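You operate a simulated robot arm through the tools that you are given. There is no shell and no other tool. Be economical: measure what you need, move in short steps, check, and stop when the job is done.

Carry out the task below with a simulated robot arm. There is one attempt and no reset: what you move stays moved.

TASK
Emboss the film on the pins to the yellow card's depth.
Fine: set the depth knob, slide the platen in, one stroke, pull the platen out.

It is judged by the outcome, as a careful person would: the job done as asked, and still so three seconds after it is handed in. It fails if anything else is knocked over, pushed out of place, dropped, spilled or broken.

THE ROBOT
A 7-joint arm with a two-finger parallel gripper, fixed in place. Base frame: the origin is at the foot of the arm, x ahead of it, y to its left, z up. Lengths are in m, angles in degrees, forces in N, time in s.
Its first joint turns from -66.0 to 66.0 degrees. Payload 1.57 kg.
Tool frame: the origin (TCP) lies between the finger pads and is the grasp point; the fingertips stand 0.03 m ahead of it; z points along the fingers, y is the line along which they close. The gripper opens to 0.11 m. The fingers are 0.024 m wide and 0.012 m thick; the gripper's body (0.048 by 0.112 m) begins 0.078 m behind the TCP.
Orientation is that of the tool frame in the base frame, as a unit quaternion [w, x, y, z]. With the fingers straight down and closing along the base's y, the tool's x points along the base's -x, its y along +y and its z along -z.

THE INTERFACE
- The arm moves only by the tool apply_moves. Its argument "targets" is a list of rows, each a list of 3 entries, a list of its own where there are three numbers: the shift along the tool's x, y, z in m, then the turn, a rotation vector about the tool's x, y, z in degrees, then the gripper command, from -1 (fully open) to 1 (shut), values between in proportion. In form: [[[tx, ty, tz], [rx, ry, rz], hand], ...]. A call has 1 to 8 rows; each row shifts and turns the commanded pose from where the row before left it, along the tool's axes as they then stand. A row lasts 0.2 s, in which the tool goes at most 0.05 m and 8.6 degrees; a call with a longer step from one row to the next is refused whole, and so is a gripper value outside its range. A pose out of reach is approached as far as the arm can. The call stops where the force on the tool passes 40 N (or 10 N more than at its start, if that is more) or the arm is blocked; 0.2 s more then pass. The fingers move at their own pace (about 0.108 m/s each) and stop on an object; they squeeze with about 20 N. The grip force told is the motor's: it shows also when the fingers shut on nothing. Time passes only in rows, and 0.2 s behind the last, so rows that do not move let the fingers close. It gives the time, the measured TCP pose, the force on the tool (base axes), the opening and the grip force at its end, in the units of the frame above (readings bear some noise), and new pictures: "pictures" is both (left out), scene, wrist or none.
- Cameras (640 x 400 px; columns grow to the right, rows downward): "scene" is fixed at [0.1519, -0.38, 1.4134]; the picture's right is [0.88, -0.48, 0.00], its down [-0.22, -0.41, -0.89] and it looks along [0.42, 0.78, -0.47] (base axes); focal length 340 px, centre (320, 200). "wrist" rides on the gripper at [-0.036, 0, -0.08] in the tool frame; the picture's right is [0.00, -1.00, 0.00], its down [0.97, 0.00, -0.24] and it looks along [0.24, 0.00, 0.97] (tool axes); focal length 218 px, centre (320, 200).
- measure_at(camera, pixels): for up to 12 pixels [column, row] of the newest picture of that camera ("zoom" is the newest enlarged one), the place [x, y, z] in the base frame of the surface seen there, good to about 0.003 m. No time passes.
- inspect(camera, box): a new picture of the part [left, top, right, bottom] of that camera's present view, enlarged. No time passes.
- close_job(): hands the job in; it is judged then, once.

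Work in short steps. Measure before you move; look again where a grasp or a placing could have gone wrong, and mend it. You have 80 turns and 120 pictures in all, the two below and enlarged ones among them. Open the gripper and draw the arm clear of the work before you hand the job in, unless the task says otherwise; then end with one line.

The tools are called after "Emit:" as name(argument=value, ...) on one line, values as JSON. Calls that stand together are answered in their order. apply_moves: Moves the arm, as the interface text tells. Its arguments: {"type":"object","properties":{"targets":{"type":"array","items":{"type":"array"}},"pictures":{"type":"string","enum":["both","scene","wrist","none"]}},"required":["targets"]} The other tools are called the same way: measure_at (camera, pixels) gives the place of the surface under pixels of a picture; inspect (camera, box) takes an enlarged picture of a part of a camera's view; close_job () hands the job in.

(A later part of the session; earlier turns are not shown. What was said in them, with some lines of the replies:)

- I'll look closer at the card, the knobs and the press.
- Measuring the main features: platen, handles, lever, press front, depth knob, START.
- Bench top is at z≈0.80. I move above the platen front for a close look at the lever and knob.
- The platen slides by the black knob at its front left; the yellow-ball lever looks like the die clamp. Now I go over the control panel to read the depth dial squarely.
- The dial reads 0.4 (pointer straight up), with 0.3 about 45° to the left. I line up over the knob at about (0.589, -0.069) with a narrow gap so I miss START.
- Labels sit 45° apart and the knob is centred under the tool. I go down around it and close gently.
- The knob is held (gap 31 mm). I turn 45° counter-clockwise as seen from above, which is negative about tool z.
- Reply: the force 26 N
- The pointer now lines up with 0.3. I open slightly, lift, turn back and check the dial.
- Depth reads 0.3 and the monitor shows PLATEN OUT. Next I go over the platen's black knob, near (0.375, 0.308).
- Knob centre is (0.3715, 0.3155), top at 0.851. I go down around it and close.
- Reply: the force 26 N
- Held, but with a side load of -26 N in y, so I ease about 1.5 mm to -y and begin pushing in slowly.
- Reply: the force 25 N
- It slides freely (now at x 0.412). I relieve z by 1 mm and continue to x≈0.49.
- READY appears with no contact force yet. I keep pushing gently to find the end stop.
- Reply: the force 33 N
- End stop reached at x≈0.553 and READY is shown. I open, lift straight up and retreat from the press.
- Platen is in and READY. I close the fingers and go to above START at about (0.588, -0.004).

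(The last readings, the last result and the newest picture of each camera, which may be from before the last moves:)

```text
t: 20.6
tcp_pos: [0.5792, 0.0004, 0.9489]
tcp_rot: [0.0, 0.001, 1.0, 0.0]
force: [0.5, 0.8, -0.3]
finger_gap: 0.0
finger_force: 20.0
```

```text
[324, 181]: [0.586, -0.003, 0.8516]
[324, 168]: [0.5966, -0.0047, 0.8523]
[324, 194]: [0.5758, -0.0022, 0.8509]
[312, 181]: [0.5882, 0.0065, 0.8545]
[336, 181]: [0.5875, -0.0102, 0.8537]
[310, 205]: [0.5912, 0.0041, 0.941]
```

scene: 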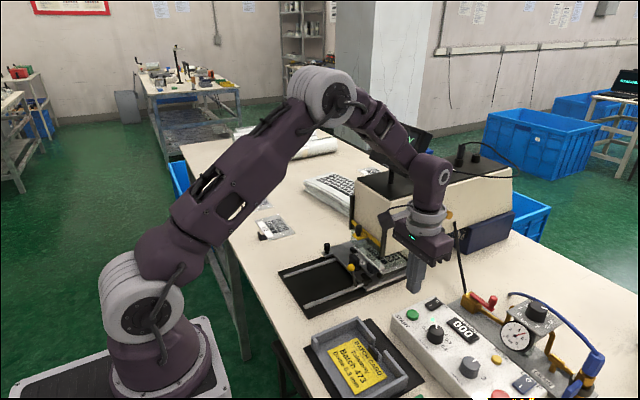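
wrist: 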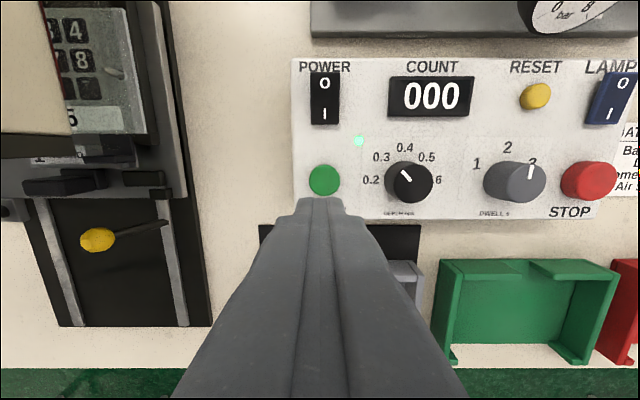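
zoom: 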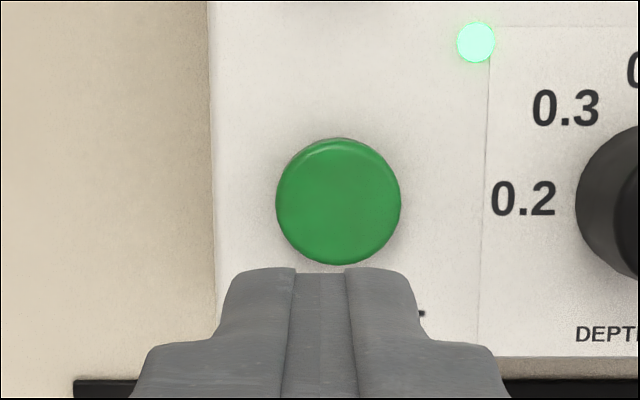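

START centre is (0.587, -0.003), top about 0.853. I press in one continuous push and then lift.

Emit:
apply_moves(targets=[[[-0.008, -0.0035, 0.03], [0, 0, 0], 1], [[0, 0, 0.03], [0, 0, 0], 1], [[0, 0, 0.006], [0, 0, 0], 1], [[0, 0, 0.004], [0, 0, 0], 1]], pictures="scene")

Emit:
inspect(camera="scene", box=[340, 110, 480, 350])

```text
t: 21.6
tcp_pos: [0.5871, -0.0035, 0.8792]
tcp_rot: [0.0, 0.0, 1.0, 0.0]
force: [-5.9, 0.8, 15.0]
finger_gap: 0.0001
finger_force: 19.8
```

scene: 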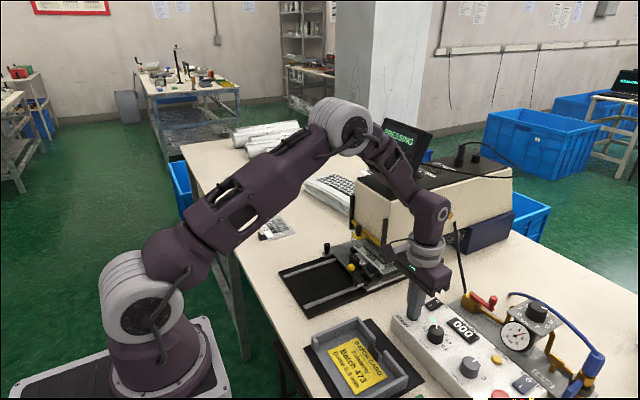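

```text
1.67 times, centred on (410, 230) of scene
```

zoom: 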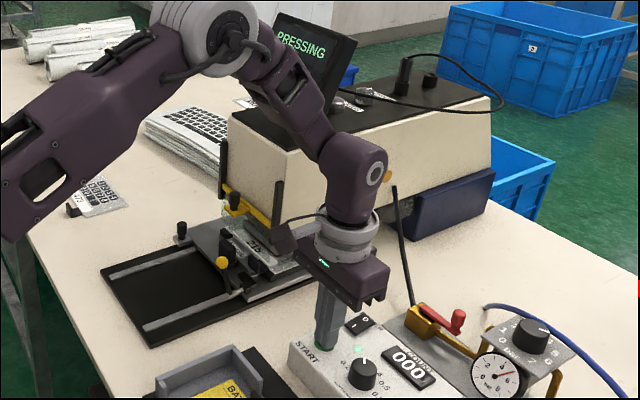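

PRESSING is shown, so I lift off and wait for the stroke to finish (dwell of about 2 s).

Emit:
apply_moves(targets=[[[0, 0, -0.03], [0, 0, 0], 1], [[0.01, 0, -0.045], [0, 0, 0], 1], [[0.03, 0, -0.035], [0, 0, 0], 1], [[0.045, 0, -0.02], [0, 0, 0], 1], [[0.045, 0.02, 0], [0, 0, 0], 1], [[0, 0.045, 0], [0, 0, 0], 1], [[0, 0.045, 0], [0, 0, 0], 1], [[0, 0.045, 0], [0, 0, 0], 1]], pictures="scene")

Emit:
inspect(camera="scene", box=[340, 110, 480, 350])

```text
t: 23.4
tcp_pos: [0.452, 0.1537, 1.0069]
tcp_rot: [0.0, 0.0, 1.0, 0.0]
force: [0.4, -0.4, -0.5]
finger_gap: 0.0
finger_force: 20.3
```

scene: 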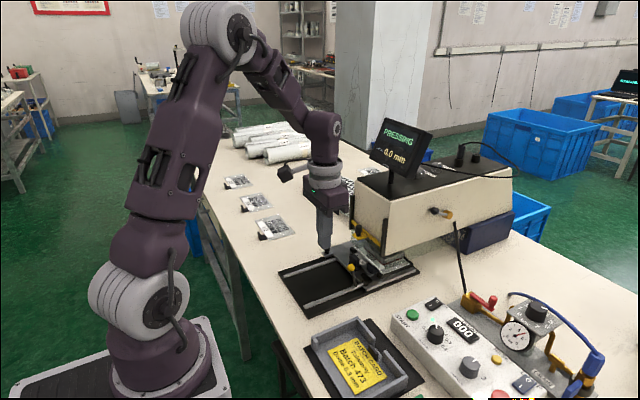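

```text
1.67 times, centred on (410, 230) of scene
```

zoom: 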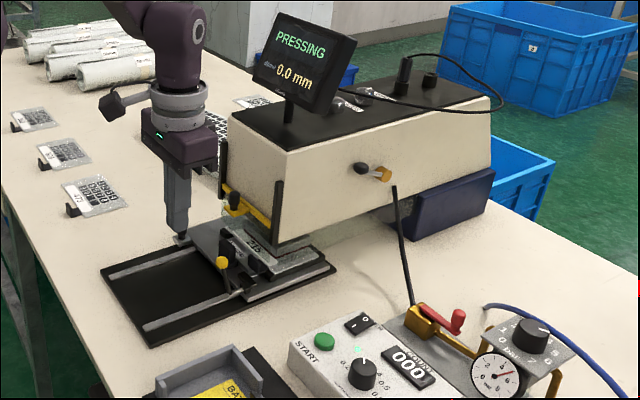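

Still pressing. I carry on towards the platen knob and wait.

Emit:
apply_moves(targets=[[[0, 0.045, 0], [0, 0, 0], 0.3], [[0, 0.045, 0], [0, 0, 0], 0.3], [[0, 0.045, 0], [0, 0, 0], 0.3], [[0, 0.0268, 0], [0, 0, 0], 0.3], [[0, 0, 0], [0, 0, 0], 0.3], [[0, 0, 0], [0, 0, 0], 0.3], [[0, 0, 0], [0, 0, 0], 0.3], [[0, 0, 0], [0, 0, 0], 0.3]], pictures="scene")

Emit:
inspect(camera="scene", box=[340, 110, 500, 350])

```text
t: 25.2
tcp_pos: [0.4548, 0.3129, 1.006]
tcp_rot: [-0.001, 0.0, 1.0, 0.0]
force: [-0.4, -0.5, -0.9]
finger_gap: 0.0387
finger_force: 0.1
```

scene: 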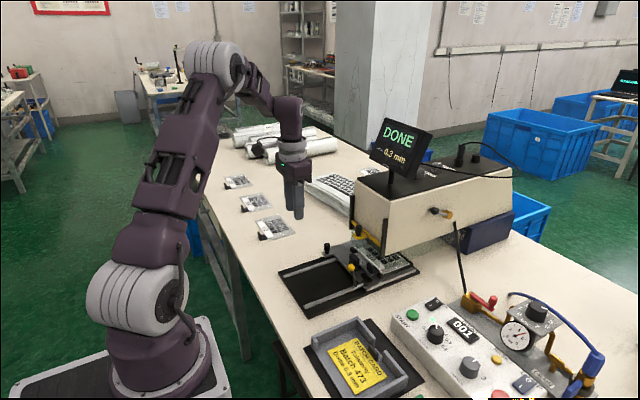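

```text
1.67 times, centred on (420, 230) of scene
```

zoom: 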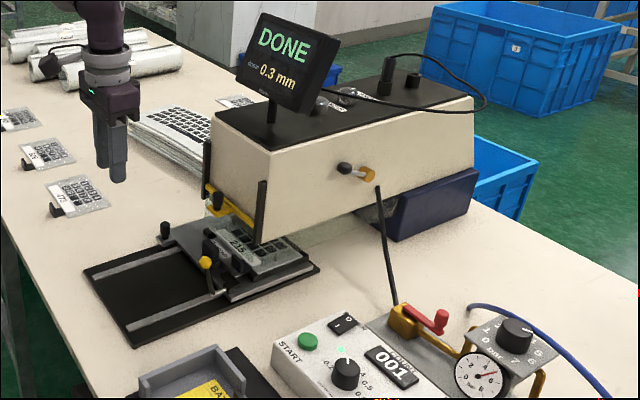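

DONE, 0.3 mm, count 001. I go back to the platen knob at (0.554, 0.3145) and grasp it.

Emit:
apply_moves(targets=[[[-0.04, 0.0015, 0.01], [0, 0, 0], 0.3], [[-0.04, 0, 0.02], [0, 0, 0], 0.3], [[-0.019, 0, 0.03], [0, 0, 0], 0.3], [[0, 0, 0.03], [0, 0, 0], 0.3]])

Emit:
measure_at(camera="wrist", pixels=[[320, 200], [320, 208], [320, 215], [314, 208], [326, 208]])

```text
t: 26.2
tcp_pos: [0.5559, 0.3154, 0.9174]
tcp_rot: [0.0, 0.0, 1.0, 0.0]
force: [0.4, -0.1, 0.9]
finger_gap: 0.0384
finger_force: 0.1
```

scene: 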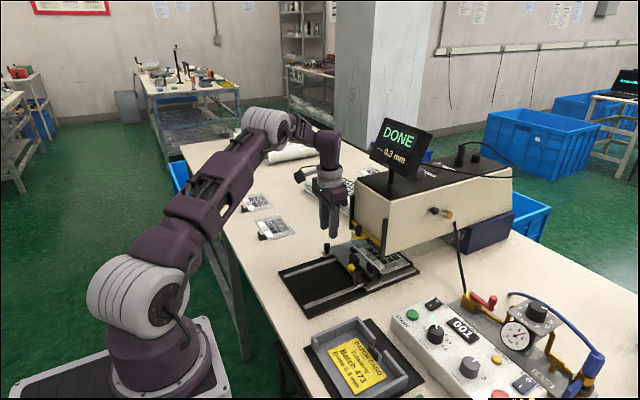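
wrist: 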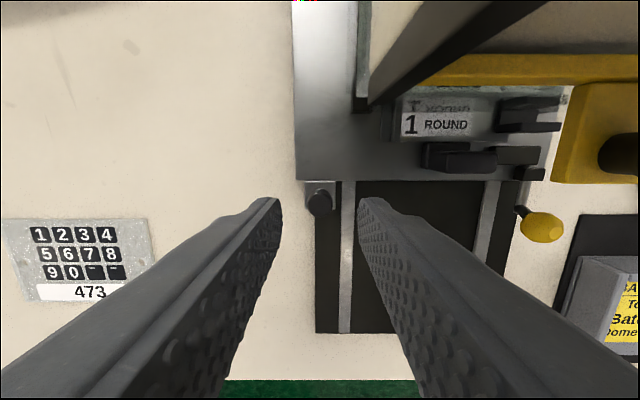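

```text
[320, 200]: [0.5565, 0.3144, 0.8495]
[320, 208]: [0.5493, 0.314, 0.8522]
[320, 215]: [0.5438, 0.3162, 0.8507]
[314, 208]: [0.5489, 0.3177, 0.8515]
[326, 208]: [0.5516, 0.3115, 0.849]
```

Emit:
apply_moves(targets=[[[0.002, -0.001, 0.03], [0, 0, 0], 0.3], [[0, 0, 0.03], [0, 0, 0], 0.3], [[0, 0, 0], [0, 0, 0], 1], [[0, 0, 0], [0, 0, 0], 1]], pictures="wrist")

```text
t: 27.2
tcp_pos: [0.5534, 0.3151, 0.8569]
tcp_rot: [0.0, 0.0, 1.0, 0.001]
force: [-0.4, 5.1, 2.9]
finger_gap: 0.0174
finger_force: 32.0
```

wrist: 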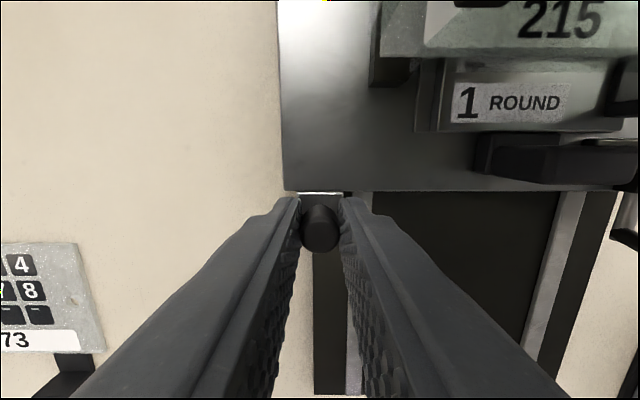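

Held with little load. I pull the platen out along -x towards its original 0.37.

Emit:
apply_moves(targets=[[[0.01, 0, 0], [0, 0, 0], 1], [[0.02, 0, 0], [0, 0, 0], 1], [[0.02, 0, 0], [0, 0, 0], 1], [[0.02, 0, 0], [0, 0, 0], 1], [[0.02, 0, 0], [0, 0, 0], 1]], pictures="scene")

Emit:
apply_moves(targets=[[[0.02, 0, 0], [0, 0, 0], 1], [[0.02, 0, 0], [0, 0, 0], 1], [[0.02, 0, 0], [0, 0, 0], 1], [[0.015, 0, 0], [0, 0, 0], 1]], pictures="scene")

```text
t: 28.4
tcp_pos: [0.4633, 0.3146, 0.858]
tcp_rot: [-0.002, 0.0, 1.0, -0.001]
force: [-3.3, 9.5, -29.7]
finger_gap: 0.0176
finger_force: 32.0
```

scene: 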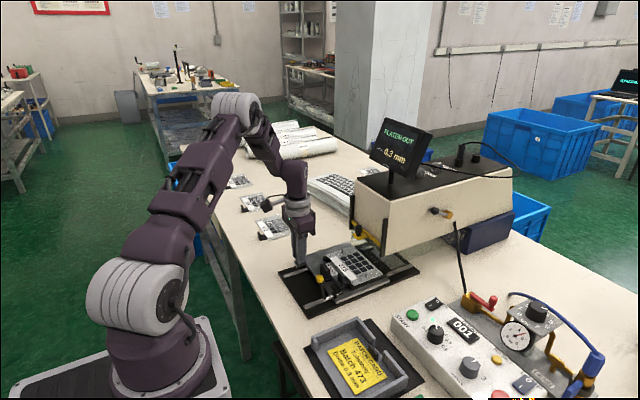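

```text
t: 29.4
tcp_pos: [0.3885, 0.3136, 0.8581]
tcp_rot: [0.0, -0.001, 1.0, 0.0]
force: [1.9, 2.0, -9.7]
finger_gap: 0.0172
finger_force: 32.2
```

scene: 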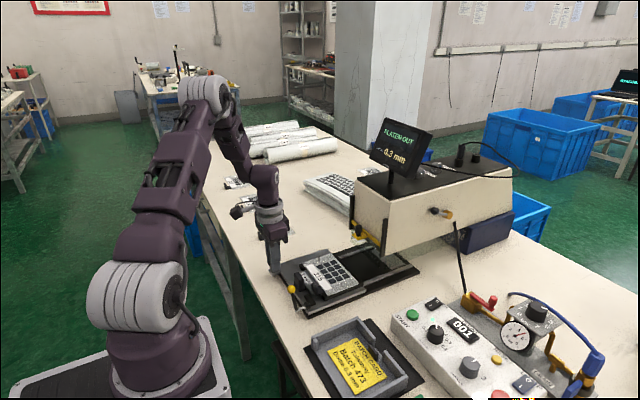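

The platen is coming out; about 16 mm remain to the outer stop, so I go in small steps.

Emit:
apply_moves(targets=[[[0.007, 0, 0], [0, 0, 0], 1], [[0.006, 0, 0], [0, 0, 0], 1], [[0.005, 0, 0], [0, 0, 0], 1]], pictures="none")

```text
t: 30.2
tcp_pos: [0.3731, 0.3155, 0.8587]
tcp_rot: [0.002, 0.001, 1.0, 0.002]
force: [10.4, 2.5, 21.4]
finger_gap: 0.0177
finger_force: 32.1
```

At the outer stop (+10 N). I release, lift and check.

Emit:
apply_moves(targets=[[[0, 0, 0], [0, 0, 0], 0.3], [[0, 0, 0], [0, 0, 0], 0.3], [[0, 0, -0.03], [0, 0, 0], 0.3], [[0, 0, -0.045], [0, 0, 0], 0.3], [[0, 0, -0.045], [0, 0, 0], 0.3], [[0, 0, -0.045], [0, 0, 0], 0.3], [[0.03, 0.03, -0.02], [0, 0, 0], 0.0]])

Emit:
inspect(camera="scene", box=[250, 230, 430, 320])

Emit:
inspect(camera="scene", box=[340, 110, 500, 350])

```text
t: 31.8
tcp_pos: [0.3399, 0.3456, 1.0439]
tcp_rot: [0.0, 0.001, 1.0, -0.001]
force: [-0.2, 0.1, 0.8]
finger_gap: 0.055
finger_force: 0.1
```

scene: 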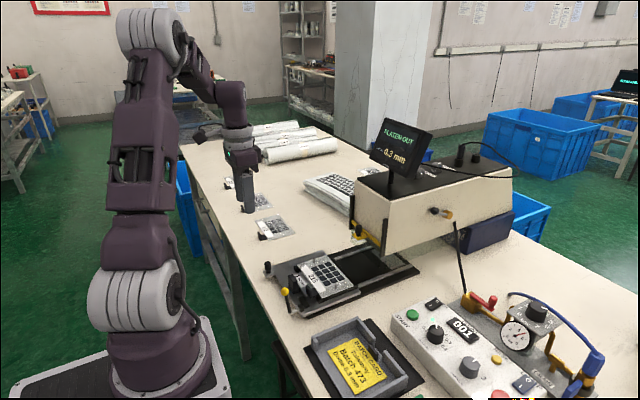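
wrist: 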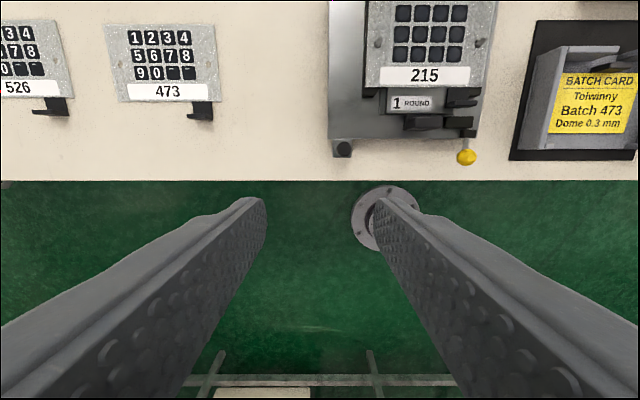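

```text
3.56 times, centred on (340, 275) of scene
```

zoom: 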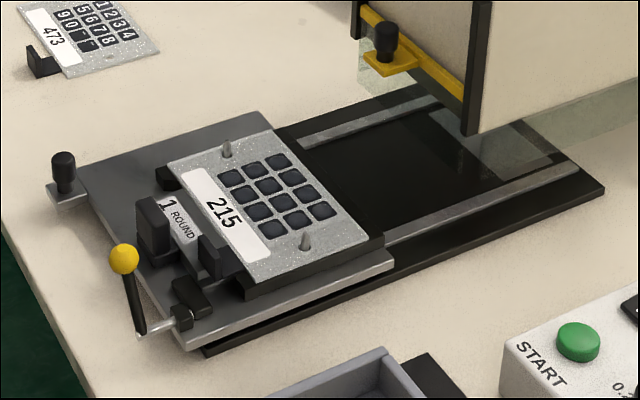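

```text
1.67 times, centred on (420, 230) of scene
```

zoom: 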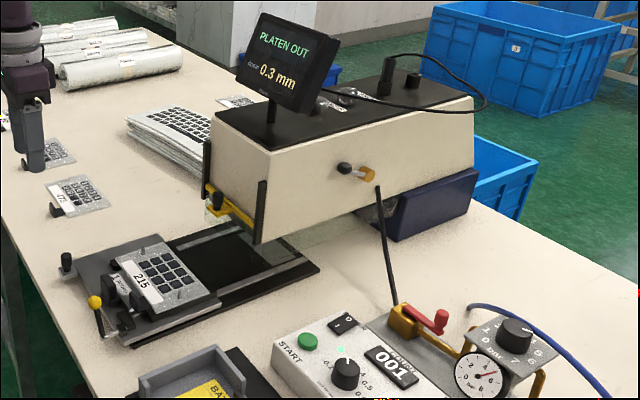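

The film on the pins is embossed, the monitor shows PLATEN OUT and 0.3 mm, the counter reads 001, and the arm is clear with the gripper open.

Emit:
close_job()

```text
The job is handed in.
```

The film on the pins (215) is embossed to the yellow card's 0.3 mm with one stroke, and the platen is pulled back out to its stop.
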